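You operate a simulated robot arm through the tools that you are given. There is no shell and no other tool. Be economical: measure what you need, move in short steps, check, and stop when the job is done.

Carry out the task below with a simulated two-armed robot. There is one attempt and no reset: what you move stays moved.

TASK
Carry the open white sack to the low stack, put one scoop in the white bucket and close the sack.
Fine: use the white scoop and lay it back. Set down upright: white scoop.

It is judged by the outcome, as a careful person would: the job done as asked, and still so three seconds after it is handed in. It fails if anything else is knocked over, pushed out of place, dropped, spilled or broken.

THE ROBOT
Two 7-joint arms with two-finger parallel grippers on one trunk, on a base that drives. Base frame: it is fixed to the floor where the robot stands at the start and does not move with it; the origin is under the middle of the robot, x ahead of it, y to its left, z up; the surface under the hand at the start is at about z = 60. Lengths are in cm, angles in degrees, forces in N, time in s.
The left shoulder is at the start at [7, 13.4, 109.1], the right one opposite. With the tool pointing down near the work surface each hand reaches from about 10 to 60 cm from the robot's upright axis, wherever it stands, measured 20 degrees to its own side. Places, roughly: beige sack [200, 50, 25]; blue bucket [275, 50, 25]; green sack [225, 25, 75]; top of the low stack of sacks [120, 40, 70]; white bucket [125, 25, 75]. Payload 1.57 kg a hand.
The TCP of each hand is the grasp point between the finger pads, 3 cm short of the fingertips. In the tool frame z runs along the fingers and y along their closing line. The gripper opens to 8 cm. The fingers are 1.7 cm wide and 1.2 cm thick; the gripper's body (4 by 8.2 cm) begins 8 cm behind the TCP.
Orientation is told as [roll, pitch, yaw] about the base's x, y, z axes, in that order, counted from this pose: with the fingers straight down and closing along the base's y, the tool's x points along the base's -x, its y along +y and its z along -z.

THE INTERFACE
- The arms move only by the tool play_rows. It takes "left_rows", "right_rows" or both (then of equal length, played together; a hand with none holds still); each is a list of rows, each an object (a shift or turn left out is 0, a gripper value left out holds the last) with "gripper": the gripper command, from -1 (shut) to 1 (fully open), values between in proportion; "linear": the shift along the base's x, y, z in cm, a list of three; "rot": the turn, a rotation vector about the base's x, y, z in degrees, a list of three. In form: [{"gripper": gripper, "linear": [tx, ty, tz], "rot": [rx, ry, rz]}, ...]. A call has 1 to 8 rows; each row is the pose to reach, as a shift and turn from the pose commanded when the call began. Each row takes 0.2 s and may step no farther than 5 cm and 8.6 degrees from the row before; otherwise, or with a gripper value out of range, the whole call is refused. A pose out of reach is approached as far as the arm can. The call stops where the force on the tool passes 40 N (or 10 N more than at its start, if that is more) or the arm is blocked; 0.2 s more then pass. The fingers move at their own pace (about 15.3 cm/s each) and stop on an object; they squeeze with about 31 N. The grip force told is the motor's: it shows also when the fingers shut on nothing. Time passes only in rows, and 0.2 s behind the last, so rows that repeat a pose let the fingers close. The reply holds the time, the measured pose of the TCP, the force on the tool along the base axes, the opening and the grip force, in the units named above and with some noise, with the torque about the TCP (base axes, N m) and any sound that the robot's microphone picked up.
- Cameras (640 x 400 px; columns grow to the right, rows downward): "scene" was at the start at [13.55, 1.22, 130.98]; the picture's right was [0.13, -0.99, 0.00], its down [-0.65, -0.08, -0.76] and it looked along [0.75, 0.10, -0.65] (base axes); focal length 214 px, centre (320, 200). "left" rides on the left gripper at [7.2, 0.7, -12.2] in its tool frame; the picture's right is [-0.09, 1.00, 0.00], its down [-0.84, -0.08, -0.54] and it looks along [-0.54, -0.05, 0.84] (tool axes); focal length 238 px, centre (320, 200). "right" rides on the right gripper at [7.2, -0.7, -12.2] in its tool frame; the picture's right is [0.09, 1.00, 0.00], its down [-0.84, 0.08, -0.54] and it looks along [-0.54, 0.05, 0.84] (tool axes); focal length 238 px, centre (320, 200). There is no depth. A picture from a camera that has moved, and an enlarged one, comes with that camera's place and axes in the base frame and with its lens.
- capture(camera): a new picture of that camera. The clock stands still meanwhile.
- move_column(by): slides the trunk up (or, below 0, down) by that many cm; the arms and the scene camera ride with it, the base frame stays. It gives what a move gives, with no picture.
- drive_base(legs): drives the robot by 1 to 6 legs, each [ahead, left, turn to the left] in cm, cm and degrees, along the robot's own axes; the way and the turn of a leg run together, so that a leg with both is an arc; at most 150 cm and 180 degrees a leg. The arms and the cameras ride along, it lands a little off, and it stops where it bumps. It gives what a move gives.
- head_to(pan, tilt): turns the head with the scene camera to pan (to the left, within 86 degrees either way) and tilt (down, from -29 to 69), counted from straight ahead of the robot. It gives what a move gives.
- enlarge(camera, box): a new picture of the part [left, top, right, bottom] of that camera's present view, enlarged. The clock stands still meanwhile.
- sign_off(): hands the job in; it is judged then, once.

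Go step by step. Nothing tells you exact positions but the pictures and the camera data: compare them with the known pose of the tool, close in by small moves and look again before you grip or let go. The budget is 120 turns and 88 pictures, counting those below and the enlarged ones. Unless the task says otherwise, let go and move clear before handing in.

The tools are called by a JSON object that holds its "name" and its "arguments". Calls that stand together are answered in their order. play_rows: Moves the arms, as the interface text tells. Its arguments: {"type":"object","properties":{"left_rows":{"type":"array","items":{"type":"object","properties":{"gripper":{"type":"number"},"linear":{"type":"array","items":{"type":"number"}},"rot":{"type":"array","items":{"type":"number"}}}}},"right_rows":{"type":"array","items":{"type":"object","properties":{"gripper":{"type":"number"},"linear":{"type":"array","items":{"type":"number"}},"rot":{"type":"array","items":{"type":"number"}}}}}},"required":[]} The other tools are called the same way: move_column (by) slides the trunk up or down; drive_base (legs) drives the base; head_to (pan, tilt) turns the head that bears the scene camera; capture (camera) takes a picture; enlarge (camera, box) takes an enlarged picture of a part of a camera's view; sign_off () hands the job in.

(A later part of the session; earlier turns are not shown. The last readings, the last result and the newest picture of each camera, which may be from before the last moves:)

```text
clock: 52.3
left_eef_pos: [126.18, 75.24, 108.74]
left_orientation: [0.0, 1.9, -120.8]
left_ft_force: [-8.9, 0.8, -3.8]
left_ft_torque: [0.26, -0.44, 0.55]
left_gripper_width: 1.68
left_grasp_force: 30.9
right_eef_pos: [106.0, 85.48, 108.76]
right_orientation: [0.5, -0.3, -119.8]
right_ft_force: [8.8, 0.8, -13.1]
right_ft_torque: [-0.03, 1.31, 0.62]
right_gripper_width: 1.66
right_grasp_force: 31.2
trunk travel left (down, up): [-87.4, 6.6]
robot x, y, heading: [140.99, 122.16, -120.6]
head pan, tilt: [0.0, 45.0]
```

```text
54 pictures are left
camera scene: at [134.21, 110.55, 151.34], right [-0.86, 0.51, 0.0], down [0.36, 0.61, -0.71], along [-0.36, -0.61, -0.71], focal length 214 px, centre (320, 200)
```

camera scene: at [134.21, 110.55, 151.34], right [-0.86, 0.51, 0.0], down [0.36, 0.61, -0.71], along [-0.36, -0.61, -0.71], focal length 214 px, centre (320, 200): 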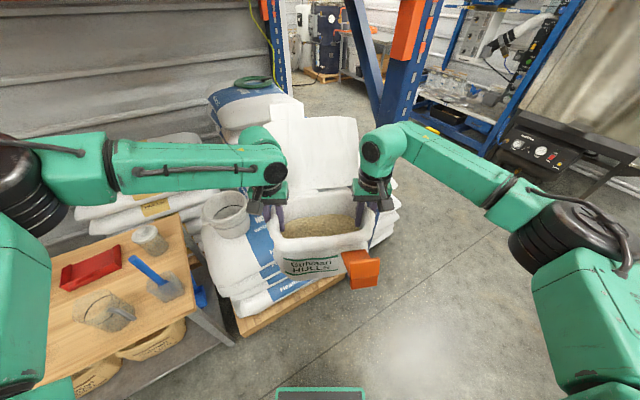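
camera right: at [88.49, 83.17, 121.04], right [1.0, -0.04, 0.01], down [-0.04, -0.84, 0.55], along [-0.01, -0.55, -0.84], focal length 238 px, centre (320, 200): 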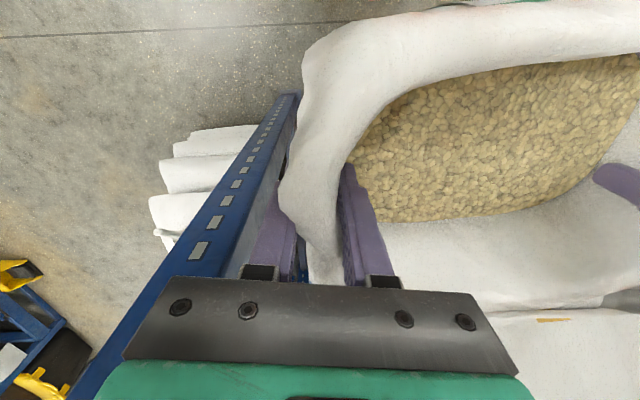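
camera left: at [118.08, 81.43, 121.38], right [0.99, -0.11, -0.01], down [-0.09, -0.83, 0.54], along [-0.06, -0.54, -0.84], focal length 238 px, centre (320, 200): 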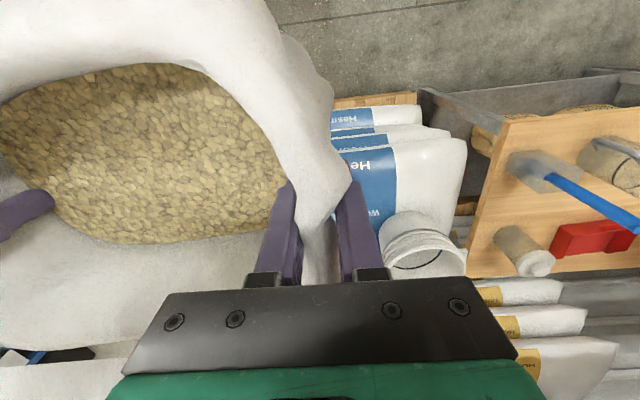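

Bucket near (137.5, 37); the pallet edge is at y≈60 and the table at x≥157, y≤64. I close in on the low stack in parts.

{"name": "drive_base", "arguments": {"legs": [[0, 13, 0], [27, 0, 0]]}}

{"name": "head_to", "arguments": {"pan": 0, "tilt": 65}}

{"name": "capture", "arguments": {"camera": "scene"}}

{"name": "capture", "arguments": {"camera": "right"}}

```text
clock: 55.1
left_eef_pos: [123.88, 45.27, 109.01]
left_orientation: [0.2, 1.8, -120.5]
left_ft_force: [-5.6, -1.8, -8.6]
left_ft_torque: [-0.81, -0.56, 0.54]
left_gripper_width: 1.68
left_grasp_force: 30.3
right_eef_pos: [103.61, 55.55, 108.93]
right_orientation: [0.5, -0.4, -119.6]
right_ft_force: [5.5, 3.5, -8.6]
right_ft_torque: [0.61, 0.54, 0.52]
right_gripper_width: 1.65
right_grasp_force: 30.9
trunk travel left (down, up): [-87.4, 6.6]
robot x, y, heading: [138.22, 91.85, -120.4]
head pan, tilt: [0.0, 45.0]
```

```text
clock: 55.9
left_eef_pos: [123.74, 44.99, 108.95]
left_orientation: [0.1, 2.0, -120.4]
left_ft_force: [-5.2, -4.9, -10.6]
left_ft_torque: [0.13, -1.01, 0.81]
left_gripper_width: 1.68
left_grasp_force: 31.2
right_eef_pos: [103.4, 55.36, 108.76]
right_orientation: [0.5, -0.1, -119.5]
right_ft_force: [6.6, 4.5, -5.9]
right_ft_torque: [-0.52, 0.64, 0.81]
right_gripper_width: 1.66
right_grasp_force: 30.0
trunk travel left (down, up): [-87.4, 6.6]
robot x, y, heading: [138.32, 92.26, -120.6]
head pan, tilt: [0.0, 65.0]
```

```text
53 pictures are left
camera scene: at [132.53, 82.25, 148.84], right [-0.86, 0.51, 0.0], down [0.46, 0.78, -0.42], along [-0.21, -0.36, -0.91], focal length 214 px, centre (320, 200)
```

scene: 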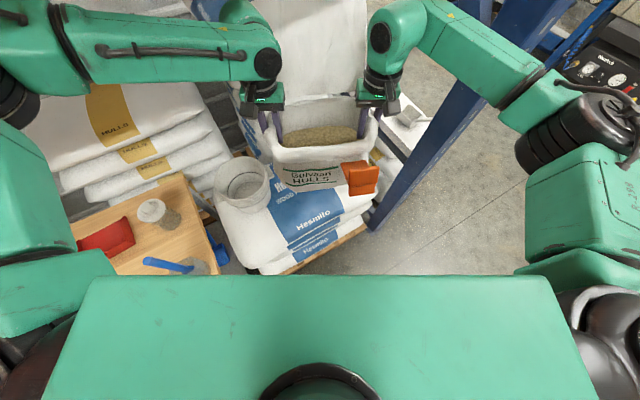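

```text
52 pictures are left
camera right: at [106.31, 61.95, 120.92], right [0.91, -0.41, 0.01], down [-0.35, -0.76, 0.54], along [-0.22, -0.5, -0.84], focal length 238 px, centre (320, 200)
```

right: 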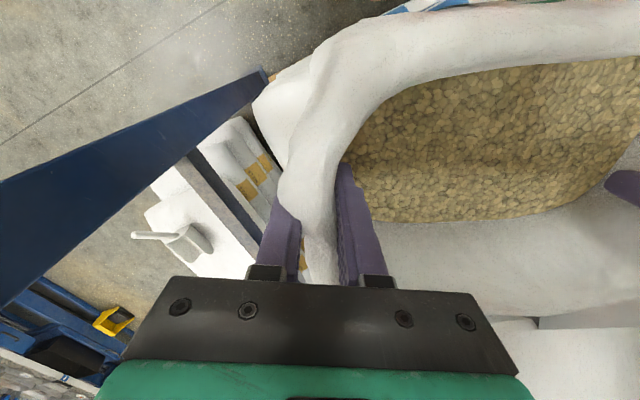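

The low stack's top front edge runs from (90, 57) to (145, 63), and the sack should go about 6 cm further ahead. I creep forward.

{"name": "drive_base", "arguments": {"legs": [[5.5, 0, 0]]}}

{"name": "capture", "arguments": {"camera": "scene"}}

```text
clock: 56.9
left_eef_pos: [122.64, 42.44, 108.82]
left_orientation: [0.2, 1.8, -119.6]
left_ft_force: [-3.6, -3.8, -10.4]
left_ft_torque: [0.32, -0.47, 0.58]
left_gripper_width: 1.66
left_grasp_force: 31.3
right_eef_pos: [102.23, 52.51, 108.83]
right_orientation: [0.4, -0.2, -118.8]
right_ft_force: [4.8, 3.0, -7.3]
right_ft_torque: [-0.65, 0.23, 0.51]
right_gripper_width: 1.63
right_grasp_force: 31.7
trunk travel left (down, up): [-87.4, 6.6]
robot x, y, heading: [136.4, 89.48, -119.8]
head pan, tilt: [0.0, 65.0]
stopped in leg 1: the robot was blocked; the commanded pose is now the measured one
```

```text
51 pictures are left
camera scene: at [131.03, 79.8, 148.87], right [-0.87, 0.5, 0.0], down [0.45, 0.79, -0.42], along [-0.21, -0.37, -0.91], focal length 214 px, centre (320, 200)
```

scene: 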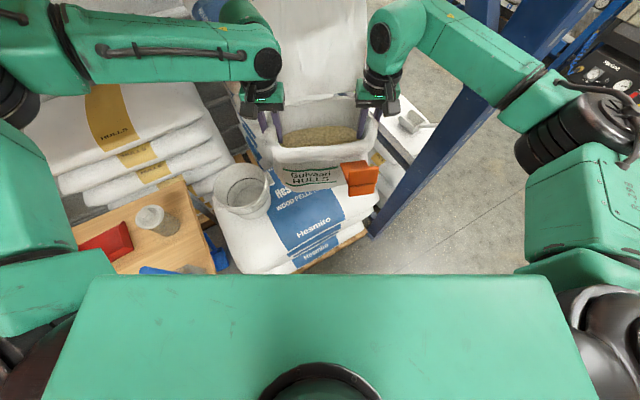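

The base touches the pallet. I extend both arms ahead together by about 5 cm.

{"name": "play_rows", "arguments": {"left_rows": [{"linear": [-0.5, -0.87, 0.5]}, {"linear": [-1, -1.74, 1]}, {"linear": [-1.5, -2.6, 1.5]}, {"linear": [-2, -3.47, 2]}, {"linear": [-2.5, -4.34, 2]}, {"linear": [-2.7, -4.8, 2]}], "right_rows": [{"linear": [-0.5, -0.87, 0.5]}, {"linear": [-1, -1.74, 1]}, {"linear": [-1.5, -2.6, 1.5]}, {"linear": [-2, -3.47, 2]}, {"linear": [-2.5, -4.34, 2]}, {"linear": [-2.7, -4.8, 2]}]}}

```text
clock: 57.6
left_eef_pos: [122.03, 40.72, 110.03]
left_orientation: [-0.3, 1.9, -120.0]
left_ft_force: [-6.1, -2.1, -11.7]
left_ft_torque: [-0.93, -2.18, 0.54]
left_gripper_width: 1.84
left_grasp_force: 31.5
left hand out of reach, approached as far as the arm can: row 1, 2, 3
right_eef_pos: [101.29, 50.0, 109.97]
right_orientation: [1.0, 0.0, -118.2]
right_ft_force: [7.9, 2.4, -3.8]
right_ft_torque: [0.41, 1.44, 0.7]
right_gripper_width: 1.7
right_grasp_force: 30.5
trunk travel left (down, up): [-87.4, 6.6]
robot x, y, heading: [136.5, 89.33, -119.9]
head pan, tilt: [0.0, 65.0]
stopped in row 3 (left hand): the force on the tool passed its limit at 43 N (the readings are from after the stop); the commanded pose is now the measured one
```

The left arm is at its limit; the sack's centre is over (111.7, 45.4), which suffices. I lower with the trunk to just above the stack.

{"name": "move_column", "arguments": {"by": -20}}

{"name": "capture", "arguments": {"camera": "scene"}}

```text
clock: 59.8
left_eef_pos: [121.98, 40.87, 90.35]
left_orientation: [-0.4, 1.7, -120.1]
left_ft_force: [-9.9, -1.1, -11.2]
left_ft_torque: [-0.76, -2.11, 0.57]
left_gripper_width: 1.87
left_grasp_force: 31.6
right_eef_pos: [101.48, 50.0, 90.03]
right_orientation: [1.1, -0.2, -118.4]
right_ft_force: [10.2, 1.5, -4.9]
right_ft_torque: [0.23, 1.33, 0.55]
right_gripper_width: 1.69
right_grasp_force: 30.9
trunk travel left (down, up): [-67.4, 26.6]
robot x, y, heading: [136.3, 89.26, -120.0]
head pan, tilt: [0.0, 65.0]
```

```text
50 pictures are left
camera scene: at [130.79, 79.56, 128.85], right [-0.87, 0.5, 0.0], down [0.45, 0.79, -0.42], along [-0.21, -0.36, -0.91], focal length 214 px, centre (320, 200)
```

scene: 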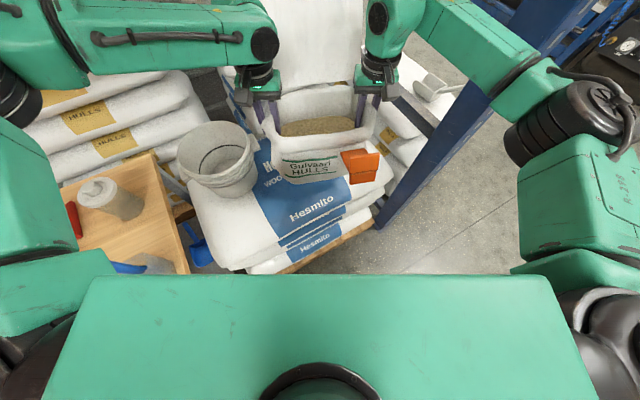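

{"name": "enlarge", "arguments": {"camera": "scene", "box": [220, 60, 440, 280]}}

{"name": "capture", "arguments": {"camera": "right"}}

```text
1.82 times, centred on (330, 170) of scene
camera zoom: at [130.79, 79.56, 128.85], right [-0.87, 0.5, 0.0], down [0.45, 0.79, -0.42], along [-0.21, -0.36, -0.91], focal length 390 px, centre (302, 254)
```

zoom: 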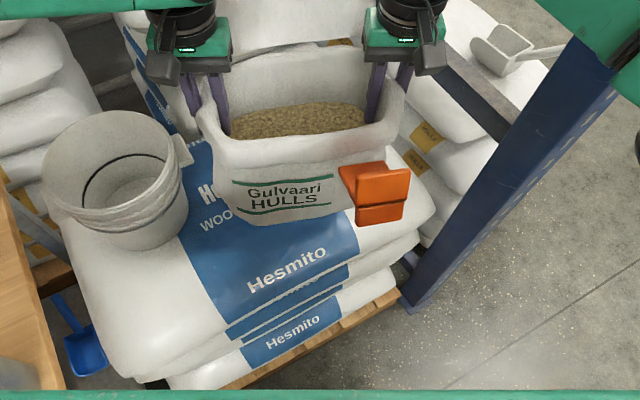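

```text
48 pictures are left
camera right: at [103.92, 56.86, 102.22], right [0.92, -0.39, 0.02], down [-0.34, -0.77, 0.55], along [-0.2, -0.51, -0.84], focal length 238 px, centre (320, 200)
```

right: 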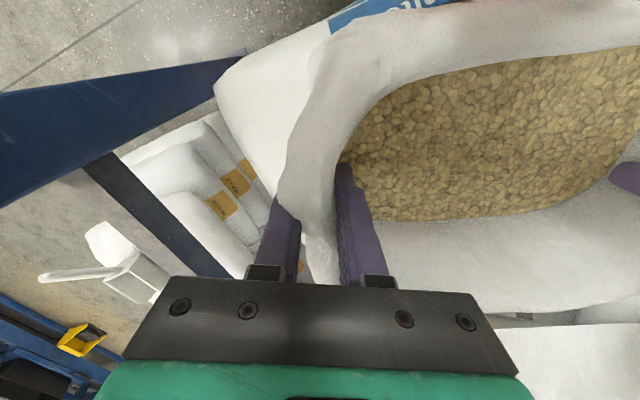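

The sack is right over the stack's middle, clear of the bucket. I lower gently.

{"name": "move_column", "arguments": {"by": -6}}

{"name": "enlarge", "arguments": {"camera": "scene", "box": [220, 60, 440, 280]}}

```text
clock: 60.8
left_eef_pos: [122.22, 40.87, 84.39]
left_orientation: [-0.4, 1.4, -120.1]
left_ft_force: [-9.8, -1.2, -9.4]
left_ft_torque: [-1.04, -1.94, 0.48]
left_gripper_width: 1.83
left_grasp_force: 30.9
right_eef_pos: [101.48, 50.21, 84.22]
right_orientation: [1.1, -0.4, -118.3]
right_ft_force: [10.7, 1.1, 4.7]
right_ft_torque: [0.07, 1.88, 0.61]
right_gripper_width: 1.71
right_grasp_force: 30.3
trunk travel left (down, up): [-61.4, 32.6]
robot x, y, heading: [135.99, 89.68, -119.8]
head pan, tilt: [0.0, 65.0]
```

```text
1.82 times, centred on (330, 170) of scene
camera zoom: at [130.93, 79.72, 122.88], right [-0.87, 0.5, 0.0], down [0.45, 0.79, -0.42], along [-0.21, -0.37, -0.91], focal length 390 px, centre (302, 254)
```

zoom: 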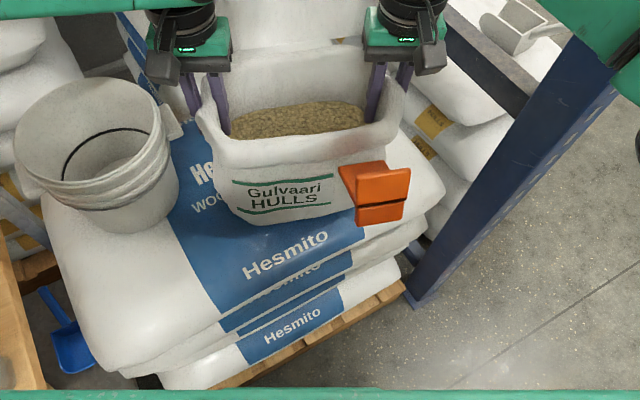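

Contact is beginning. One more centimetre.

{"name": "move_column", "arguments": {"by": -1}}

```text
clock: 61.4
left_eef_pos: [122.35, 41.31, 83.93]
left_orientation: [-0.6, 0.9, -120.1]
left_ft_force: [-2.4, -1.8, 16.2]
left_ft_torque: [-0.59, -1.89, 0.67]
left_gripper_width: 1.76
left_grasp_force: 30.8
right_eef_pos: [101.65, 50.48, 83.87]
right_orientation: [1.2, -1.0, -118.4]
right_ft_force: [6.5, -3.5, 31.6]
right_ft_torque: [0.63, 2.14, 0.6]
right_gripper_width: 1.83
right_grasp_force: 31.1
trunk travel left (down, up): [-60.4, 33.6]
robot x, y, heading: [136.05, 89.71, -120.3]
head pan, tilt: [0.0, 65.0]
```

Resting firmly. I ease up half a centimetre and open both hands moderately.

{"name": "move_column", "arguments": {"by": 0.6}}

{"name": "play_rows", "arguments": {"left_rows": [{"gripper": -0.3}, {"gripper": 0.1}, {"gripper": 0.1}], "right_rows": [{"gripper": -0.3}, {"gripper": 0.1}, {"gripper": 0.1}]}}

{"name": "enlarge", "arguments": {"camera": "scene", "box": [220, 60, 440, 280]}}

```text
clock: 61.9
left_eef_pos: [122.4, 41.22, 84.09]
left_orientation: [-0.6, 1.6, -120.1]
left_ft_force: [-5.9, -1.0, -2.5]
left_ft_torque: [-0.91, -1.73, 0.5]
left_gripper_width: 1.78
left_grasp_force: 31.0
right_eef_pos: [101.73, 50.39, 83.66]
right_orientation: [0.9, -0.3, -118.3]
right_ft_force: [14.4, 1.8, 9.9]
right_ft_torque: [-0.26, 2.39, 0.69]
right_gripper_width: 1.78
right_grasp_force: 30.9
trunk travel left (down, up): [-61.0, 33.0]
robot x, y, heading: [136.34, 89.63, -119.6]
head pan, tilt: [0.0, 65.0]
```

```text
clock: 62.7
left_eef_pos: [122.12, 41.05, 84.09]
left_orientation: [-0.4, 1.5, -120.1]
left_ft_force: [-0.9, -0.3, 0.3]
left_ft_torque: [0.0, -0.01, -0.02]
left_gripper_width: 4.38
left_grasp_force: 0.1
right_eef_pos: [101.43, 50.23, 83.73]
right_orientation: [1.1, -0.3, -118.4]
right_ft_force: [-0.9, -0.6, 0.9]
right_ft_torque: [0.01, -0.02, 0.03]
right_gripper_width: 4.41
right_grasp_force: 0.1
trunk travel left (down, up): [-61.0, 33.0]
robot x, y, heading: [136.27, 89.02, -120.2]
head pan, tilt: [0.0, 65.0]
```

```text
1.82 times, centred on (330, 170) of scene
camera zoom: at [130.87, 79.77, 122.47], right [-0.87, 0.5, 0.0], down [0.45, 0.79, -0.42], along [-0.21, -0.37, -0.91], focal length 390 px, centre (302, 254)
```

zoom: 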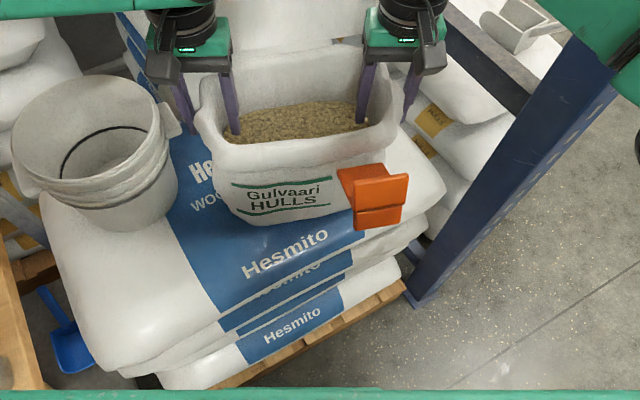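

The sack stands on the low stack. I raise the hands straight up out of it and drive back for the scoop.

{"name": "move_column", "arguments": {"by": 30}}

{"name": "drive_base", "arguments": {"legs": [[-20, 0, 0], [0, -50, 0], [0, 0, 120], [-150, 0, 0], [0, -110, 0], [35, 0, 0]]}}

{"name": "capture", "arguments": {"camera": "scene"}}

```text
clock: 65.7
left_eef_pos: [122.16, 40.93, 114.08]
left_orientation: [-0.4, 1.5, -120.1]
left_ft_force: [-0.2, 0.1, 0.6]
left_ft_torque: [0.01, 0.0, 0.01]
left_gripper_width: 4.36
left_grasp_force: 0.2
right_eef_pos: [101.34, 50.2, 113.87]
right_orientation: [1.1, -0.4, -118.4]
right_ft_force: [0.0, 0.3, 0.4]
right_ft_torque: [0.0, 0.02, 0.0]
right_gripper_width: 4.42
right_grasp_force: 0.1
trunk travel left (down, up): [-91.0, 3.0]
robot x, y, heading: [136.17, 89.67, -119.7]
head pan, tilt: [0.0, 65.0]
```

```text
clock: 88.9
left_eef_pos: [37.34, 34.81, 114.12]
left_orientation: [-0.3, 1.3, 0.2]
left_ft_force: [0.0, 0.5, -0.3]
left_ft_torque: [0.03, 0.0, 0.01]
left_gripper_width: 4.42
left_grasp_force: 0.0
right_eef_pos: [39.72, 12.35, 113.91]
right_orientation: [1.1, -0.4, 2.0]
right_ft_force: [0.0, 0.9, -0.3]
right_ft_torque: [0.01, -0.06, -0.01]
right_gripper_width: 4.39
right_grasp_force: 0.1
trunk travel left (down, up): [-91.0, 3.0]
robot x, y, heading: [-11.52, 22.57, 0.2]
head pan, tilt: [0.0, 65.0]
```

```text
45 pictures are left
camera scene: at [-0.42, 22.88, 152.5], right [0.01, -1.0, 0.0], down [-0.91, -0.01, -0.42], along [0.42, 0.0, -0.91], focal length 214 px, centre (320, 200)
```

scene: 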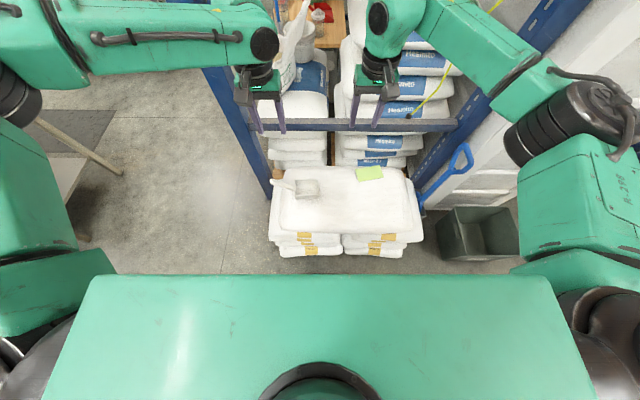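

I go forward a bit, lower the trunk, and turn the left hand by -90° so its fingers close across the scoop's handle.

{"name": "drive_base", "arguments": {"legs": [[11, 0, 0]]}}

{"name": "move_column", "arguments": {"by": -20}}

{"name": "play_rows", "arguments": {"left_rows": [{"linear": [0, 1, 1], "rot": [0, 0, -8], "gripper": 1}, {"linear": [0, 2, 1], "rot": [0, 0, -16]}, {"linear": [0, 3, 1], "rot": [0, 0, -24]}, {"linear": [0, 4, 1], "rot": [0, 0, -32]}, {"linear": [0, 5, 1], "rot": [0, 0, -40]}, {"linear": [0, 6, 1], "rot": [0, 0, -48]}, {"linear": [0, 7, 1], "rot": [0, 0, -56]}, {"linear": [0, 8, 1], "rot": [0, 0, -64]}]}}

{"name": "play_rows", "arguments": {"left_rows": [{"rot": [0, 0, -8]}, {"rot": [0, 0, -16]}, {"rot": [0, 0, -24]}, {"rot": [0, 0, -26]}]}}

{"name": "capture", "arguments": {"camera": "left"}}

```text
clock: 90.1
left_eef_pos: [48.03, 34.88, 114.37]
left_orientation: [-0.3, 1.2, 0.1]
left_ft_force: [-0.3, -0.1, 0.5]
left_ft_torque: [-0.04, -0.02, 0.0]
left_gripper_width: 4.41
left_grasp_force: 0.1
right_eef_pos: [50.66, 12.31, 113.95]
right_orientation: [1.1, -0.6, 2.0]
right_ft_force: [-0.6, -0.4, 0.4]
right_ft_torque: [0.0, -0.01, -0.01]
right_gripper_width: 4.42
right_grasp_force: 0.1
trunk travel left (down, up): [-91.0, 3.0]
robot x, y, heading: [0.05, 22.92, 0.4]
head pan, tilt: [0.0, 65.0]
```

```text
clock: 92.3
left_eef_pos: [48.6, 34.83, 94.0]
left_orientation: [-0.5, 1.5, 0.2]
left_ft_force: [-0.6, 0.2, -1.0]
left_ft_torque: [0.02, 0.03, -0.01]
left_gripper_width: 4.39
left_grasp_force: 0.0
right_eef_pos: [51.05, 12.31, 93.79]
right_orientation: [1.1, -0.5, 1.9]
right_ft_force: [-0.2, -0.8, 0.3]
right_ft_torque: [-0.02, 0.01, 0.02]
right_gripper_width: 4.42
right_grasp_force: 0.1
trunk travel left (down, up): [-71.0, 23.0]
robot x, y, heading: [-0.2, 22.41, 0.7]
head pan, tilt: [0.0, 65.0]
```

```text
clock: 94.1
left_eef_pos: [48.7, 42.94, 94.97]
left_orientation: [-0.4, 1.5, -63.9]
left_ft_force: [0.5, 0.1, 0.5]
left_ft_torque: [0.0, 0.01, -0.03]
left_gripper_width: 7.98
left_grasp_force: 0.1
right_eef_pos: [51.06, 12.3, 93.84]
right_orientation: [1.0, -0.4, 2.0]
right_ft_force: [0.7, 0.4, -0.5]
right_ft_torque: [0.0, -0.02, 0.0]
right_gripper_width: 4.42
right_grasp_force: 0.0
trunk travel left (down, up): [-71.0, 23.0]
robot x, y, heading: [-0.46, 22.24, 0.5]
head pan, tilt: [0.0, 65.0]
```

```text
clock: 95.1
left_eef_pos: [48.7, 42.77, 95.09]
left_orientation: [-0.5, 1.5, -89.9]
left_ft_force: [-0.9, -0.3, -0.1]
left_ft_torque: [-0.01, 0.03, 0.03]
left_gripper_width: 7.99
left_grasp_force: 0.0
right_eef_pos: [51.07, 12.27, 93.78]
right_orientation: [1.1, -0.4, 1.9]
right_ft_force: [-0.4, 0.4, -0.4]
right_ft_torque: [-0.01, 0.0, 0.04]
right_gripper_width: 4.41
right_grasp_force: 0.1
trunk travel left (down, up): [-71.0, 23.0]
robot x, y, heading: [-0.12, 22.92, 0.2]
head pan, tilt: [0.0, 65.0]
```

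```text
44 pictures are left
camera left: at [49.39, 49.72, 107.52], right [1.0, -0.09, -0.01], down [-0.07, -0.85, 0.52], along [-0.06, -0.52, -0.85], focal length 238 px, centre (320, 200)
```

left: 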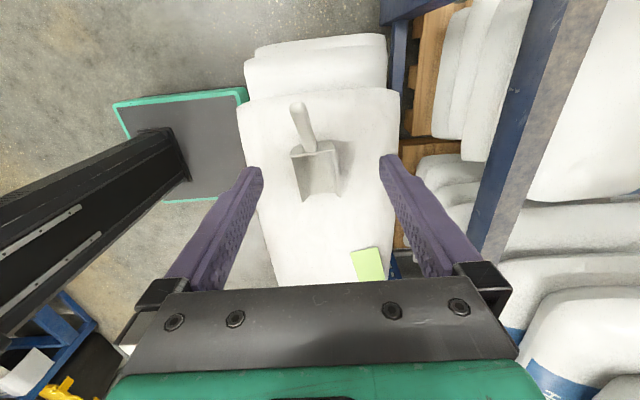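

The scoop's handle rises at about 50° toward +y, from about (45.7, 36, 63) to (45, 44, 75). I tilt the left hand to line up with it and approach from its end.

{"name": "play_rows", "arguments": {"left_rows": [{"linear": [-0.5, 2, 0], "rot": [-8, 0, 0]}, {"linear": [-1, 4, 0], "rot": [-16, 0, 0]}, {"linear": [-2, 6, 0], "rot": [-24, 0, 0]}, {"linear": [-3, 7, 0], "rot": [-32, 0, 0]}, {"linear": [-3.4, 8, 0], "rot": [-40, 0, 0]}]}}

{"name": "move_column", "arguments": {"by": -12}}

{"name": "capture", "arguments": {"camera": "left"}}

```text
clock: 96.3
left_eef_pos: [45.26, 50.97, 95.08]
left_orientation: [-0.7, -38.7, -89.8]
left_ft_force: [0.7, 0.7, -0.6]
left_ft_torque: [-0.02, -0.03, 0.01]
left_gripper_width: 8.04
left_grasp_force: 0.1
right_eef_pos: [51.06, 12.42, 93.81]
right_orientation: [1.1, -0.2, 2.0]
right_ft_force: [0.4, 0.1, 0.0]
right_ft_torque: [0.0, -0.01, 0.0]
right_gripper_width: 4.38
right_grasp_force: 0.0
trunk travel left (down, up): [-71.0, 23.0]
robot x, y, heading: [0.18, 22.66, 0.4]
head pan, tilt: [0.0, 65.0]
```

```text
clock: 97.8
left_eef_pos: [45.19, 50.84, 83.13]
left_orientation: [-0.6, -38.6, -89.8]
left_ft_force: [-0.4, 0.4, -0.3]
left_ft_torque: [0.02, 0.01, 0.02]
left_gripper_width: 8.01
left_grasp_force: 0.1
right_eef_pos: [51.04, 12.21, 81.82]
right_orientation: [1.2, -0.4, 1.9]
right_ft_force: [0.5, -0.7, 1.1]
right_ft_torque: [0.0, -0.02, 0.01]
right_gripper_width: 4.38
right_grasp_force: 0.1
trunk travel left (down, up): [-59.0, 35.0]
robot x, y, heading: [0.09, 22.74, 0.5]
head pan, tilt: [0.0, 65.0]
```

```text
43 pictures are left
camera left: at [45.95, 64.05, 88.29], right [1.0, -0.07, 0.05], down [-0.07, -0.32, 0.95], along [-0.05, -0.95, -0.32], focal length 238 px, centre (320, 200)
```

left: 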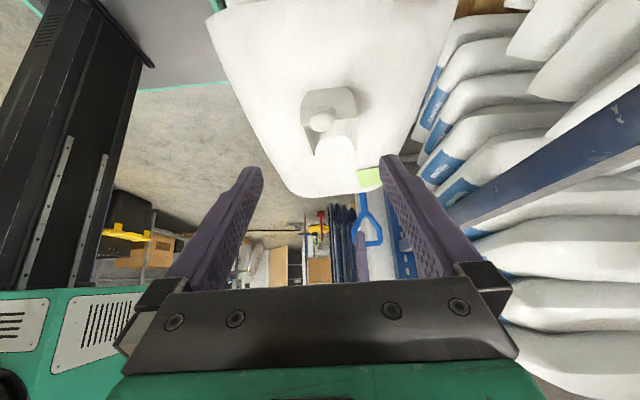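

The handle is seen end-on between the fingers; I advance along the tool axis.

{"name": "play_rows", "arguments": {"left_rows": [{"linear": [0.1, -2.5, -3.2]}, {"linear": [0.2, -5, -6.5]}, {"linear": [0.3, -7.5, -9.8]}]}}

{"name": "capture", "arguments": {"camera": "left"}}

```text
clock: 98.6
left_eef_pos: [45.44, 43.45, 73.27]
left_orientation: [-0.7, -38.5, -89.6]
left_ft_force: [0.5, -0.9, 0.2]
left_ft_torque: [0.01, 0.02, 0.02]
left_gripper_width: 8.02
left_grasp_force: 0.0
right_eef_pos: [51.13, 12.37, 81.7]
right_orientation: [1.2, -0.3, 2.0]
right_ft_force: [-0.3, -0.6, 0.8]
right_ft_torque: [0.02, 0.01, -0.02]
right_gripper_width: 4.39
right_grasp_force: 0.0
trunk travel left (down, up): [-59.0, 35.0]
robot x, y, heading: [-0.38, 22.93, 0.3]
head pan, tilt: [0.0, 65.0]
```

```text
42 pictures are left
camera left: at [46.23, 56.72, 78.49], right [1.0, -0.07, 0.05], down [-0.07, -0.32, 0.95], along [-0.05, -0.95, -0.32], focal length 238 px, centre (320, 200)
```

left: 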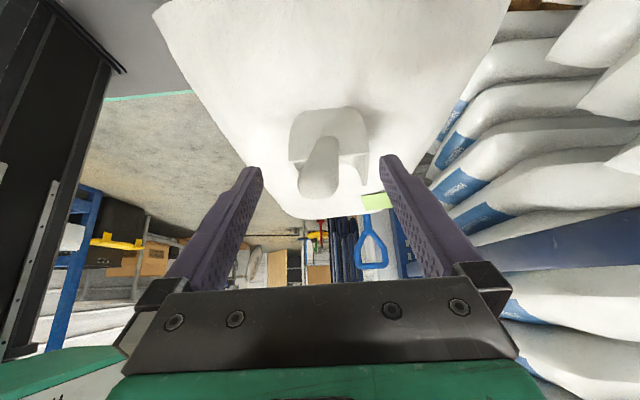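

The handle end is at about (45.5, 43.2, 72.5). I advance 4.5 cm more and close.

{"name": "play_rows", "arguments": {"left_rows": [{"linear": [0.1, -1.7, -1.9]}, {"linear": [0.1, -3.4, -3.8]}, {"linear": [0.1, -3.4, -3.8], "gripper": 0}, {"linear": [0.1, -3.4, -3.8], "gripper": -1}, {"linear": [0.1, -3.4, -3.8], "gripper": -1}, {"linear": [0.1, -3.4, -3.8], "gripper": -1}]}}

{"name": "capture", "arguments": {"camera": "left"}}

```text
clock: 100.0
left_eef_pos: [45.08, 40.05, 69.96]
left_orientation: [-0.6, -38.4, -89.7]
left_ft_force: [0.0, 0.0, 0.1]
left_ft_torque: [0.12, -0.03, 0.01]
left_gripper_width: 2.37
left_grasp_force: 31.0
left hand out of reach, approached as far as the arm can: row 2, 3, 4, 5, 6
right_eef_pos: [51.19, 12.34, 81.82]
right_orientation: [1.1, -0.4, 2.0]
right_ft_force: [0.8, -0.9, 0.4]
right_ft_torque: [0.01, -0.01, 0.0]
right_gripper_width: 4.39
right_grasp_force: 0.0
trunk travel left (down, up): [-59.0, 35.0]
robot x, y, heading: [0.11, 23.02, 0.2]
head pan, tilt: [0.0, 65.0]
```

```text
41 pictures are left
camera left: at [45.88, 53.25, 75.16], right [1.0, -0.07, 0.05], down [-0.07, -0.32, 0.95], along [-0.05, -0.94, -0.32], focal length 238 px, centre (320, 200)
```

left: 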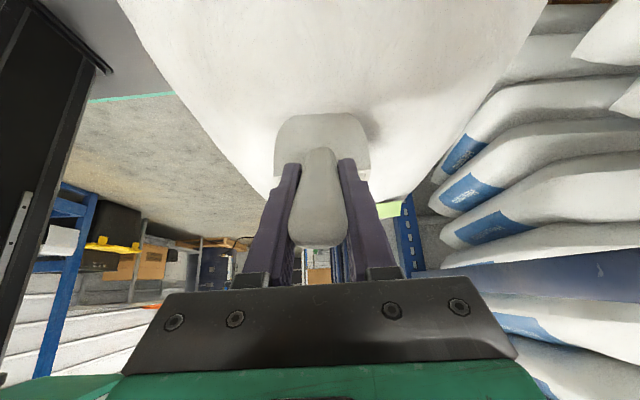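

Handle held (width 2.4). I remember this pose (45.1, 40.1, 70.0) for laying it back, and lift with the trunk.

{"name": "move_column", "arguments": {"by": 4}}

{"name": "capture", "arguments": {"camera": "left"}}

{"name": "move_column", "arguments": {"by": 29}}

{"name": "capture", "arguments": {"camera": "scene"}}

```text
clock: 100.8
left_eef_pos: [45.1, 39.96, 73.92]
left_orientation: [-0.7, -38.3, -89.7]
left_ft_force: [0.8, 0.3, -2.0]
left_ft_torque: [0.12, 0.02, -0.01]
left_gripper_width: 2.36
left_grasp_force: 31.1
right_eef_pos: [51.13, 12.33, 85.79]
right_orientation: [1.1, -0.3, 2.0]
right_ft_force: [0.0, 0.1, -0.4]
right_ft_torque: [0.01, 0.01, -0.01]
right_gripper_width: 4.42
right_grasp_force: 0.0
trunk travel left (down, up): [-63.0, 31.0]
robot x, y, heading: [-0.22, 22.31, 0.3]
head pan, tilt: [0.0, 65.0]
```

```text
40 pictures are left
camera left: at [45.91, 53.25, 79.15], right [1.0, -0.07, 0.05], down [-0.07, -0.32, 0.95], along [-0.05, -0.95, -0.32], focal length 238 px, centre (320, 200)
```

left: 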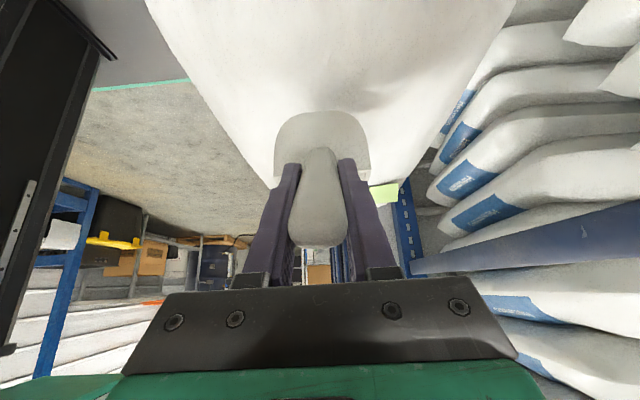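

```text
clock: 103.8
left_eef_pos: [45.17, 40.05, 103.01]
left_orientation: [-0.6, -38.4, -89.7]
left_ft_force: [0.4, 0.3, -0.6]
left_ft_torque: [0.11, -0.02, -0.01]
left_gripper_width: 2.38
left_grasp_force: 30.6
right_eef_pos: [51.18, 12.32, 114.72]
right_orientation: [1.1, -0.3, 2.0]
right_ft_force: [-0.1, -0.4, -0.2]
right_ft_torque: [-0.03, 0.02, 0.02]
right_gripper_width: 4.41
right_grasp_force: 0.0
trunk travel left (down, up): [-92.0, 2.0]
robot x, y, heading: [-0.4, 22.67, 0.7]
head pan, tilt: [0.0, 65.0]
```

```text
39 pictures are left
camera scene: at [11.06, 22.97, 153.46], right [0.01, -1.0, 0.0], down [-0.91, -0.01, -0.42], along [0.42, 0.0, -0.91], focal length 214 px, centre (320, 200)
```

scene: 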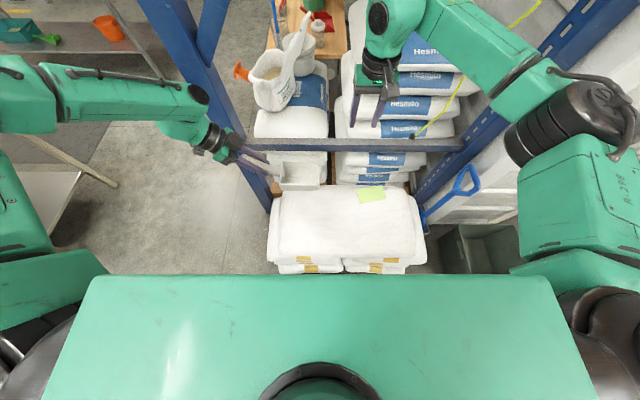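

I swing the left hand so the scoop points ahead, and draw the right hand back.

{"name": "play_rows", "arguments": {"left_rows": [{"linear": [-1, 0, 0], "rot": [0, 0, 8]}, {"linear": [-2, 0, 0], "rot": [0, 0, 16]}, {"linear": [-3, 0, 0], "rot": [0, 0, 24]}, {"linear": [-4, 0, 0], "rot": [0, 0, 32]}, {"linear": [-5, 0, 0], "rot": [0, 0, 40]}, {"linear": [-6, 0, 0], "rot": [0, 0, 48]}, {"linear": [-7, 0, 0], "rot": [0, 0, 56]}, {"linear": [-8, 0, 0], "rot": [0, 0, 64]}], "right_rows": [{"linear": [-2, -1, 0]}, {"linear": [-4, -2, 0]}, {"linear": [-6, -3, 0]}, {"linear": [-8, -4, 0]}, {"linear": [-10, -5, 0]}, {"linear": [-12, -6, 0]}, {"linear": [-14, -7, 0]}, {"linear": [-16, -8, 0]}]}}

{"name": "play_rows", "arguments": {"left_rows": [{"linear": [-1, 0, 0], "rot": [0, 0, 8]}, {"linear": [-2, 0, 0], "rot": [0, 0, 16]}, {"linear": [-2, 0, 0], "rot": [0, 0, 24]}, {"linear": [-2, 0, 0], "rot": [0, 0, 26]}]}}

{"name": "capture", "arguments": {"camera": "left"}}

```text
clock: 105.6
left_eef_pos: [36.41, 43.96, 102.12]
left_orientation: [-1.2, -39.1, -25.7]
left_ft_force: [0.1, 0.8, -1.1]
left_ft_torque: [0.06, 0.1, 0.03]
left_gripper_width: 2.38
left_grasp_force: 31.0
left hand out of reach, approached as far as the arm can: row 7, 8
right_eef_pos: [34.95, 4.23, 114.79]
right_orientation: [1.1, -0.6, 2.0]
right_ft_force: [-0.3, -0.7, 0.0]
right_ft_torque: [-0.02, -0.02, -0.01]
right_gripper_width: 4.38
right_grasp_force: 0.0
trunk travel left (down, up): [-92.0, 2.0]
robot x, y, heading: [0.0, 22.5, 0.4]
head pan, tilt: [0.0, 65.0]
```

```text
clock: 106.6
left_eef_pos: [31.49, 52.22, 99.43]
left_orientation: [-2.2, -39.1, 0.1]
left_ft_force: [-0.1, 0.1, -1.3]
left_ft_torque: [0.0, 0.13, -0.03]
left_gripper_width: 2.38
left_grasp_force: 31.2
left hand out of reach, approached as far as the arm can: row 1, 2, 3, 4
right_eef_pos: [35.07, 4.39, 114.71]
right_orientation: [1.1, -0.4, 1.9]
right_ft_force: [0.5, 0.0, 0.4]
right_ft_torque: [-0.01, 0.02, -0.02]
right_gripper_width: 4.41
right_grasp_force: 0.1
trunk travel left (down, up): [-92.0, 2.0]
robot x, y, heading: [-0.18, 22.84, 0.3]
head pan, tilt: [0.0, 65.0]
```

```text
38 pictures are left
camera left: at [18.26, 53.22, 104.47], right [0.09, 1.0, 0.03], down [0.31, -0.06, 0.95], along [0.95, -0.08, -0.31], focal length 238 px, centre (320, 200)
```

left: 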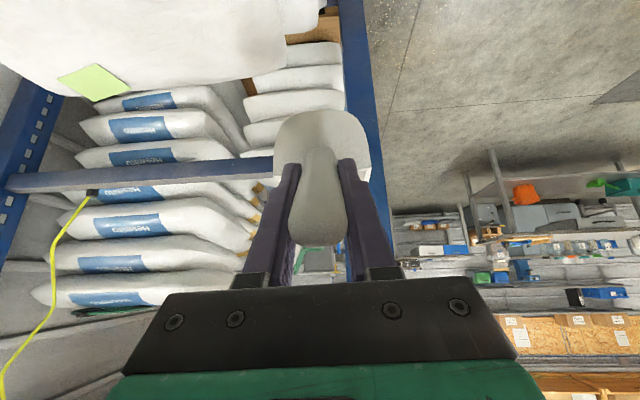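

Now I draw the right hand further in and drive round to the low stack, this time facing it squarely (-90°).

{"name": "play_rows", "arguments": {"right_rows": [{"linear": [-3, 0, 0]}, {"linear": [-6, 0, 0]}, {"linear": [-8, 0, 0]}]}}

{"name": "drive_base", "arguments": {"legs": [[-45, 0, 0], [0, 101, 0], [150, 0, 0], [0, 0, -90], [27, 0, 0]]}}

{"name": "capture", "arguments": {"camera": "scene"}}

```text
clock: 107.4
left_eef_pos: [31.41, 52.06, 99.56]
left_orientation: [-2.2, -39.2, 0.0]
left_ft_force: [0.6, -0.8, -1.4]
left_ft_torque: [0.01, 0.15, -0.01]
left_gripper_width: 2.35
left_grasp_force: 31.3
right_eef_pos: [26.9, 4.13, 114.59]
right_orientation: [1.1, -0.4, 2.0]
right_ft_force: [-0.9, 0.7, -0.1]
right_ft_torque: [0.03, 0.02, 0.01]
right_gripper_width: 4.39
right_grasp_force: 0.0
trunk travel left (down, up): [-92.0, 2.0]
robot x, y, heading: [0.15, 22.94, 0.1]
head pan, tilt: [0.0, 65.0]
```

```text
clock: 127.5
left_eef_pos: [132.73, 64.54, 99.57]
left_orientation: [-2.1, -39.1, -92.0]
left_ft_force: [-0.4, 0.2, -1.4]
left_ft_torque: [0.12, 0.01, -0.01]
left_gripper_width: 2.36
left_grasp_force: 31.4
right_eef_pos: [85.0, 70.79, 114.64]
right_orientation: [1.1, -0.4, -90.2]
right_ft_force: [-0.6, 0.1, 0.1]
right_ft_torque: [-0.04, -0.04, -0.03]
right_gripper_width: 4.41
right_grasp_force: 0.1
trunk travel left (down, up): [-92.0, 2.0]
robot x, y, heading: [104.66, 97.13, -91.9]
head pan, tilt: [0.0, 65.0]
```

```text
37 pictures are left
camera scene: at [104.4, 86.34, 153.47], right [-1.0, 0.03, 0.0], down [0.03, 0.91, -0.42], along [-0.01, -0.42, -0.91], focal length 214 px, centre (320, 200)
```

scene: 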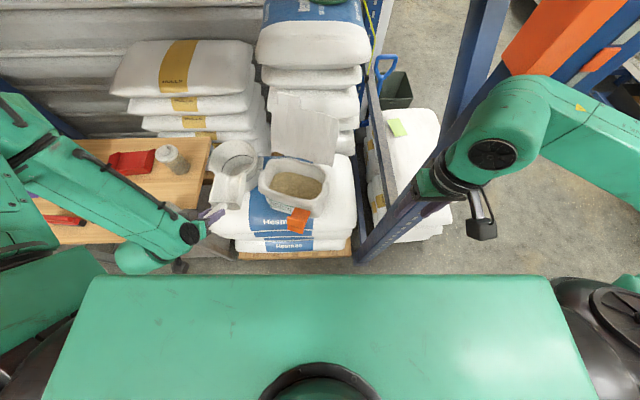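

Sack centre measured at (111.8, 46.5), bucket at (136.8, 36.8). I move 4 cm ahead.

{"name": "drive_base", "arguments": {"legs": [[4, 0, 0]]}}

{"name": "head_to", "arguments": {"pan": 0, "tilt": 55}}

{"name": "play_rows", "arguments": {"left_rows": [{"linear": [-0.5, -1, 1], "rot": [0, 0, -8]}, {"linear": [-1, -2, 2], "rot": [0, 0, -16]}, {"linear": [-1, -3, 3], "rot": [0, 0, -24]}, {"linear": [-1, -4, 4], "rot": [0, 0, -32]}, {"linear": [-1, -5, 5], "rot": [0, 0, -40]}, {"linear": [-1, -6, 6], "rot": [0, 0, -48]}, {"linear": [-1, -7, 6], "rot": [0, 0, -56]}, {"linear": [-1, -8, 6], "rot": [0, 0, -64]}]}}

{"name": "capture", "arguments": {"camera": "scene"}}

```text
clock: 128.4
left_eef_pos: [132.89, 63.13, 99.87]
left_orientation: [-2.5, -39.8, -92.2]
left_ft_force: [0.6, 0.1, -1.0]
left_ft_torque: [0.12, -0.02, -0.03]
left_gripper_width: 2.37
left_grasp_force: 30.9
right_eef_pos: [85.48, 70.11, 115.02]
right_orientation: [0.8, -1.0, -89.5]
right_ft_force: [-0.1, -0.7, 0.2]
right_ft_torque: [0.06, 0.0, -0.02]
right_gripper_width: 4.41
right_grasp_force: 0.0
trunk travel left (down, up): [-92.0, 2.0]
robot x, y, heading: [104.68, 94.38, -91.9]
head pan, tilt: [0.0, 65.0]
stopped in leg 1: the robot was blocked; the commanded pose is now the measured one
```

```text
clock: 129.1
left_eef_pos: [132.94, 63.02, 99.81]
left_orientation: [-2.4, -40.0, -92.1]
left_ft_force: [0.3, 0.0, -1.2]
left_ft_torque: [0.14, 0.02, -0.01]
left_gripper_width: 2.38
left_grasp_force: 30.8
right_eef_pos: [85.56, 70.09, 115.03]
right_orientation: [1.0, -1.1, -89.6]
right_ft_force: [-0.5, 0.4, 0.0]
right_ft_torque: [0.01, 0.03, -0.01]
right_gripper_width: 4.4
right_grasp_force: 0.0
trunk travel left (down, up): [-92.0, 2.0]
robot x, y, heading: [104.77, 94.49, -91.6]
head pan, tilt: [0.0, 55.0]
```

```text
clock: 130.9
left_eef_pos: [131.8, 55.21, 105.91]
left_orientation: [-1.2, -39.7, -157.0]
left_ft_force: [0.0, -0.7, -1.1]
left_ft_torque: [0.07, -0.07, -0.04]
left_gripper_width: 2.37
left_grasp_force: 30.7
right_eef_pos: [85.48, 70.11, 114.95]
right_orientation: [0.9, -0.9, -89.7]
right_ft_force: [0.4, 0.1, 0.3]
right_ft_torque: [0.0, -0.04, -0.02]
right_gripper_width: 4.4
right_grasp_force: 0.1
trunk travel left (down, up): [-92.0, 2.0]
robot x, y, heading: [104.69, 94.61, -91.6]
head pan, tilt: [0.0, 55.0]
```

```text
36 pictures are left
camera scene: at [104.89, 84.69, 154.8], right [-1.0, 0.03, 0.0], down [0.02, 0.81, -0.59], along [-0.02, -0.59, -0.81], focal length 214 px, centre (320, 200)
```

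scene: 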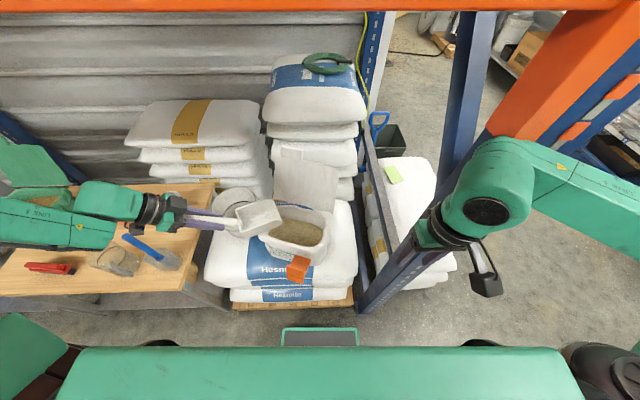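

The right forearm seems to touch the post; I back off 2 cm, then bring the scoop toward the sack with a first dip pose.

{"name": "drive_base", "arguments": {"legs": [[-2, 0, 0]]}}

{"name": "enlarge", "arguments": {"camera": "scene", "box": [180, 140, 380, 290]}}

{"name": "capture", "arguments": {"camera": "left"}}

```text
clock: 131.7
left_eef_pos: [131.74, 55.69, 105.44]
left_orientation: [-2.3, -39.1, -156.4]
left_ft_force: [0.3, -0.1, -0.9]
left_ft_torque: [0.05, -0.07, -0.05]
left_gripper_width: 2.38
left_grasp_force: 30.8
right_eef_pos: [85.31, 70.53, 114.61]
right_orientation: [1.0, -0.2, -89.8]
right_ft_force: [0.0, -0.1, 0.6]
right_ft_torque: [-0.01, 0.02, 0.01]
right_gripper_width: 4.42
right_grasp_force: 0.1
trunk travel left (down, up): [-92.0, 2.0]
robot x, y, heading: [104.6, 96.38, -91.9]
head pan, tilt: [0.0, 55.0]
```

```text
2.67 times, centred on (280, 215) of scene
camera zoom: at [104.61, 84.68, 154.64], right [-1.0, 0.03, 0.0], down [0.03, 0.82, -0.57], along [-0.02, -0.57, -0.82], focal length 572 px, centre (427, 160)
```

zoom: 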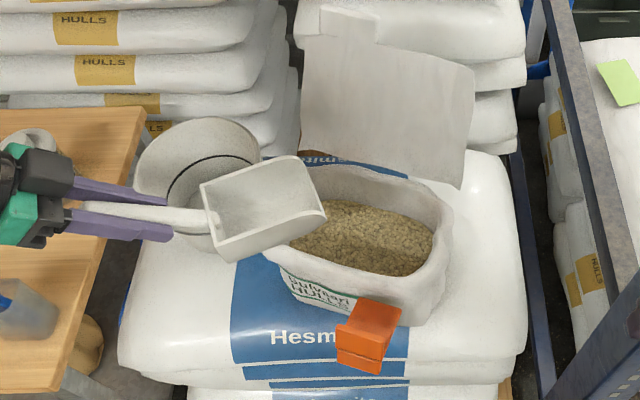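

```text
34 pictures are left
camera left: at [144.27, 60.09, 110.39], right [0.31, -0.95, 0.03], down [-0.3, -0.07, 0.95], along [-0.9, -0.31, -0.31], focal length 238 px, centre (320, 200)
```

left: 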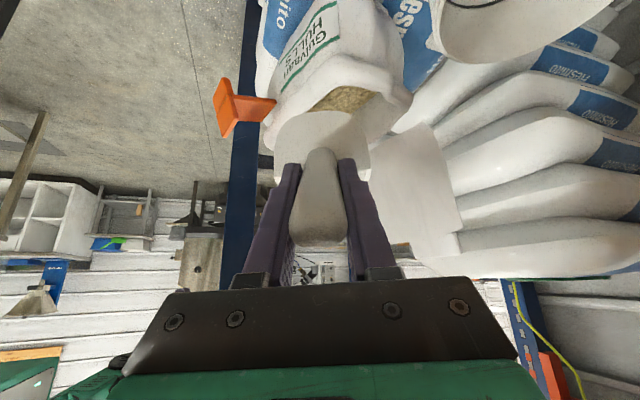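

Clear view now. I bring the scoop over the grain, tilting its mouth down.

{"name": "play_rows", "arguments": {"left_rows": [{"linear": [-2.6, -1.2, 0.1], "rot": [3, -6.9, 0]}, {"linear": [-5.2, -2.4, 0.2], "rot": [6, -13.8, 0]}, {"linear": [-7.8, -3.6, 0.3], "rot": [9, -20.6, 0]}, {"linear": [-10.4, -4.8, 0.4], "rot": [12, -27.5, 0]}, {"linear": [-13, -6, 0.6], "rot": [15, -34.4, 0]}, {"linear": [-15.7, -7.4, 0.6], "rot": [18, -41.3, 0]}]}}

{"name": "enlarge", "arguments": {"camera": "scene", "box": [180, 140, 380, 290]}}

```text
clock: 133.1
left_eef_pos: [119.1, 51.24, 108.11]
left_orientation: [-1.9, 5.8, -156.1]
left_ft_force: [-0.9, -0.4, -0.9]
left_ft_torque: [0.01, -0.02, 0.0]
left_gripper_width: 2.38
left_grasp_force: 31.4
left hand out of reach, approached as far as the arm can: row 6
right_eef_pos: [85.31, 70.64, 114.64]
right_orientation: [1.0, -0.1, -89.7]
right_ft_force: [-0.5, 0.9, -0.7]
right_ft_torque: [0.0, -0.01, 0.04]
right_gripper_width: 4.38
right_grasp_force: 0.0
trunk travel left (down, up): [-92.0, 2.0]
robot x, y, heading: [104.38, 96.51, -91.9]
head pan, tilt: [0.0, 55.0]
```

```text
2.67 times, centred on (280, 215) of scene
camera zoom: at [104.62, 84.68, 154.65], right [-1.0, 0.03, 0.0], down [0.03, 0.82, -0.57], along [-0.02, -0.57, -0.82], focal length 572 px, centre (427, 160)
```

zoom: 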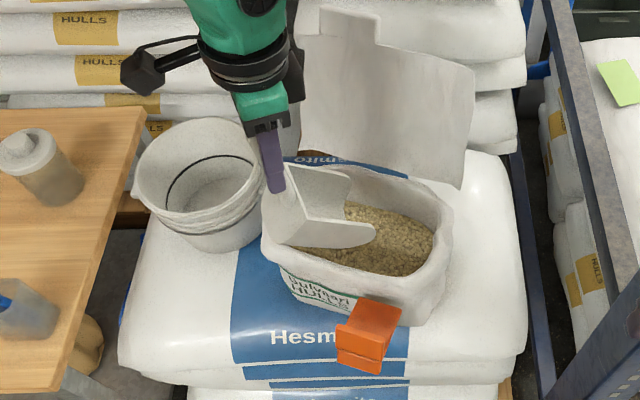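

The arm is near its limit up here; I lower the trunk and then shift the scoop to the mouth's middle.

{"name": "move_column", "arguments": {"by": -7}}

{"name": "play_rows", "arguments": {"left_rows": [{"linear": [-1.2, -1, 1]}, {"linear": [-2.2, -2, 2]}, {"linear": [-3, -3, 2]}]}}

{"name": "enlarge", "arguments": {"camera": "scene", "box": [180, 140, 380, 290]}}

```text
clock: 134.2
left_eef_pos: [118.92, 51.31, 101.09]
left_orientation: [-1.9, 5.8, -156.3]
left_ft_force: [-3.0, -5.2, 0.6]
left_ft_torque: [-0.66, 0.24, 0.09]
left_gripper_width: 2.36
left_grasp_force: 31.1
right_eef_pos: [85.29, 70.74, 107.43]
right_orientation: [1.2, 0.0, -89.6]
right_ft_force: [0.3, -0.2, 0.2]
right_ft_torque: [0.03, 0.02, 0.0]
right_gripper_width: 4.38
right_grasp_force: 0.1
trunk travel left (down, up): [-85.0, 9.0]
robot x, y, heading: [104.59, 96.16, -92.0]
head pan, tilt: [0.0, 55.0]
```

```text
clock: 135.0
left_eef_pos: [118.02, 50.51, 103.97]
left_orientation: [-1.9, 5.7, -156.3]
left_ft_force: [0.3, -0.4, -1.5]
left_ft_torque: [0.0, 0.02, 0.01]
left_gripper_width: 2.34
left_grasp_force: 30.7
left hand out of reach, approached as far as the arm can: row 1, 2, 3
right_eef_pos: [85.27, 70.62, 107.65]
right_orientation: [1.0, -0.3, -89.7]
right_ft_force: [-0.3, -0.2, -1.0]
right_ft_torque: [0.0, 0.03, -0.01]
right_gripper_width: 4.4
right_grasp_force: 0.0
trunk travel left (down, up): [-85.0, 9.0]
robot x, y, heading: [104.5, 96.35, -91.7]
head pan, tilt: [0.0, 55.0]
```

```text
2.67 times, centred on (280, 215) of scene
camera zoom: at [104.53, 84.74, 147.65], right [-1.0, 0.03, 0.0], down [0.03, 0.82, -0.57], along [-0.02, -0.57, -0.82], focal length 572 px, centre (427, 160)
```

zoom: 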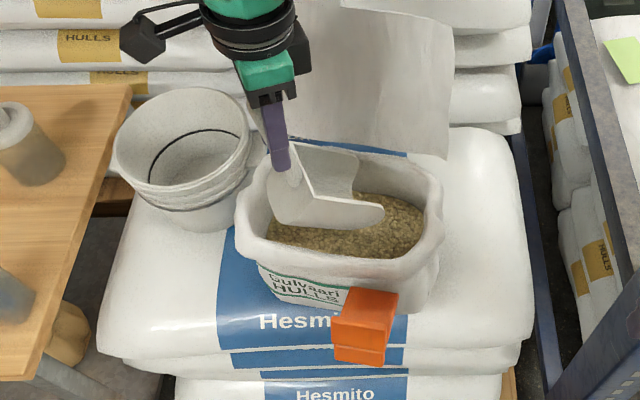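

The scoop needs about 2.5 cm more ahead. I pull the right arm back from the post and creep the base forward.

{"name": "play_rows", "arguments": {"right_rows": [{"linear": [0, 2.5, 2]}, {"linear": [0, 5, 4]}, {"linear": [0, 7.5, 6]}, {"linear": [0, 9, 7]}]}}

{"name": "drive_base", "arguments": {"legs": [[3, 0, 0]]}}

{"name": "enlarge", "arguments": {"camera": "scene", "box": [180, 140, 380, 290]}}

```text
clock: 136.0
left_eef_pos: [118.1, 50.15, 103.75]
left_orientation: [-2.1, 5.6, -156.3]
left_ft_force: [1.2, -0.2, -1.0]
left_ft_torque: [0.03, -0.04, 0.01]
left_gripper_width: 2.39
left_grasp_force: 30.6
right_eef_pos: [88.56, 74.76, 116.49]
right_orientation: [0.9, 0.0, -89.7]
right_ft_force: [-0.3, 0.7, 0.0]
right_ft_torque: [0.03, 0.01, -0.01]
right_gripper_width: 4.39
right_grasp_force: 0.1
right hand out of reach, approached as far as the arm can: row 2, 3, 4
trunk travel left (down, up): [-85.0, 9.0]
robot x, y, heading: [104.54, 96.42, -91.7]
head pan, tilt: [0.0, 55.0]
```

```text
clock: 136.8
left_eef_pos: [117.83, 47.55, 104.01]
left_orientation: [-1.9, 5.8, -156.3]
left_ft_force: [-0.1, 0.5, -0.9]
left_ft_torque: [-0.03, -0.03, 0.0]
left_gripper_width: 2.39
left_grasp_force: 31.1
right_eef_pos: [88.25, 72.31, 116.42]
right_orientation: [1.0, -0.2, -89.7]
right_ft_force: [0.3, 0.0, 0.3]
right_ft_torque: [-0.01, 0.01, -0.01]
right_gripper_width: 4.4
right_grasp_force: 0.0
trunk travel left (down, up): [-85.0, 9.0]
robot x, y, heading: [104.41, 93.85, -91.5]
head pan, tilt: [0.0, 55.0]
```

```text
2.67 times, centred on (280, 215) of scene
camera zoom: at [104.26, 81.86, 147.67], right [-1.0, 0.03, 0.0], down [0.03, 0.82, -0.58], along [-0.02, -0.58, -0.82], focal length 572 px, centre (427, 160)
```

zoom: 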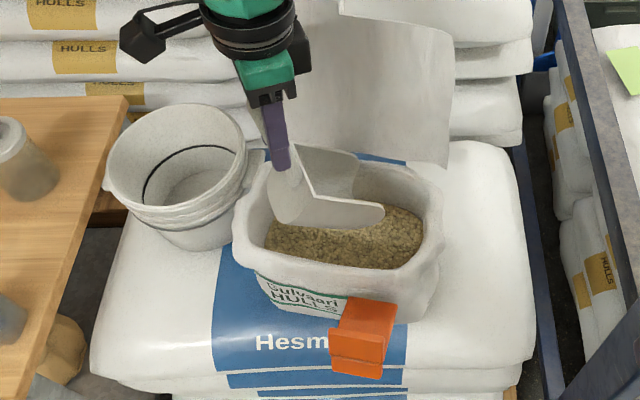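

Well placed now. I lower the scoop into the grain with the trunk.

{"name": "move_column", "arguments": {"by": -6}}

{"name": "enlarge", "arguments": {"camera": "scene", "box": [180, 140, 380, 290]}}

```text
clock: 137.8
left_eef_pos: [117.85, 47.28, 97.83]
left_orientation: [-2.0, 5.7, -156.3]
left_ft_force: [-0.7, 0.2, -1.1]
left_ft_torque: [0.04, -0.06, 0.02]
left_gripper_width: 2.36
left_grasp_force: 30.9
right_eef_pos: [88.19, 71.92, 110.46]
right_orientation: [1.1, -0.1, -89.7]
right_ft_force: [-0.7, -0.6, -0.5]
right_ft_torque: [0.01, -0.01, 0.02]
right_gripper_width: 4.4
right_grasp_force: 0.1
trunk travel left (down, up): [-79.0, 15.0]
robot x, y, heading: [104.14, 93.41, -91.7]
head pan, tilt: [0.0, 55.0]
```

```text
2.67 times, centred on (280, 215) of scene
camera zoom: at [104.3, 81.43, 141.63], right [-1.0, 0.03, 0.0], down [0.03, 0.82, -0.57], along [-0.02, -0.57, -0.82], focal length 572 px, centre (427, 160)
```

zoom: 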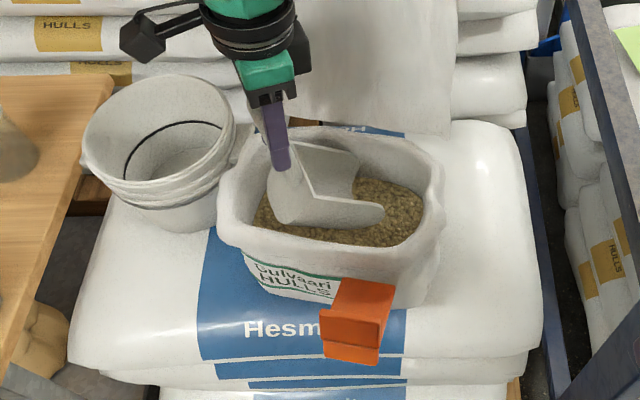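

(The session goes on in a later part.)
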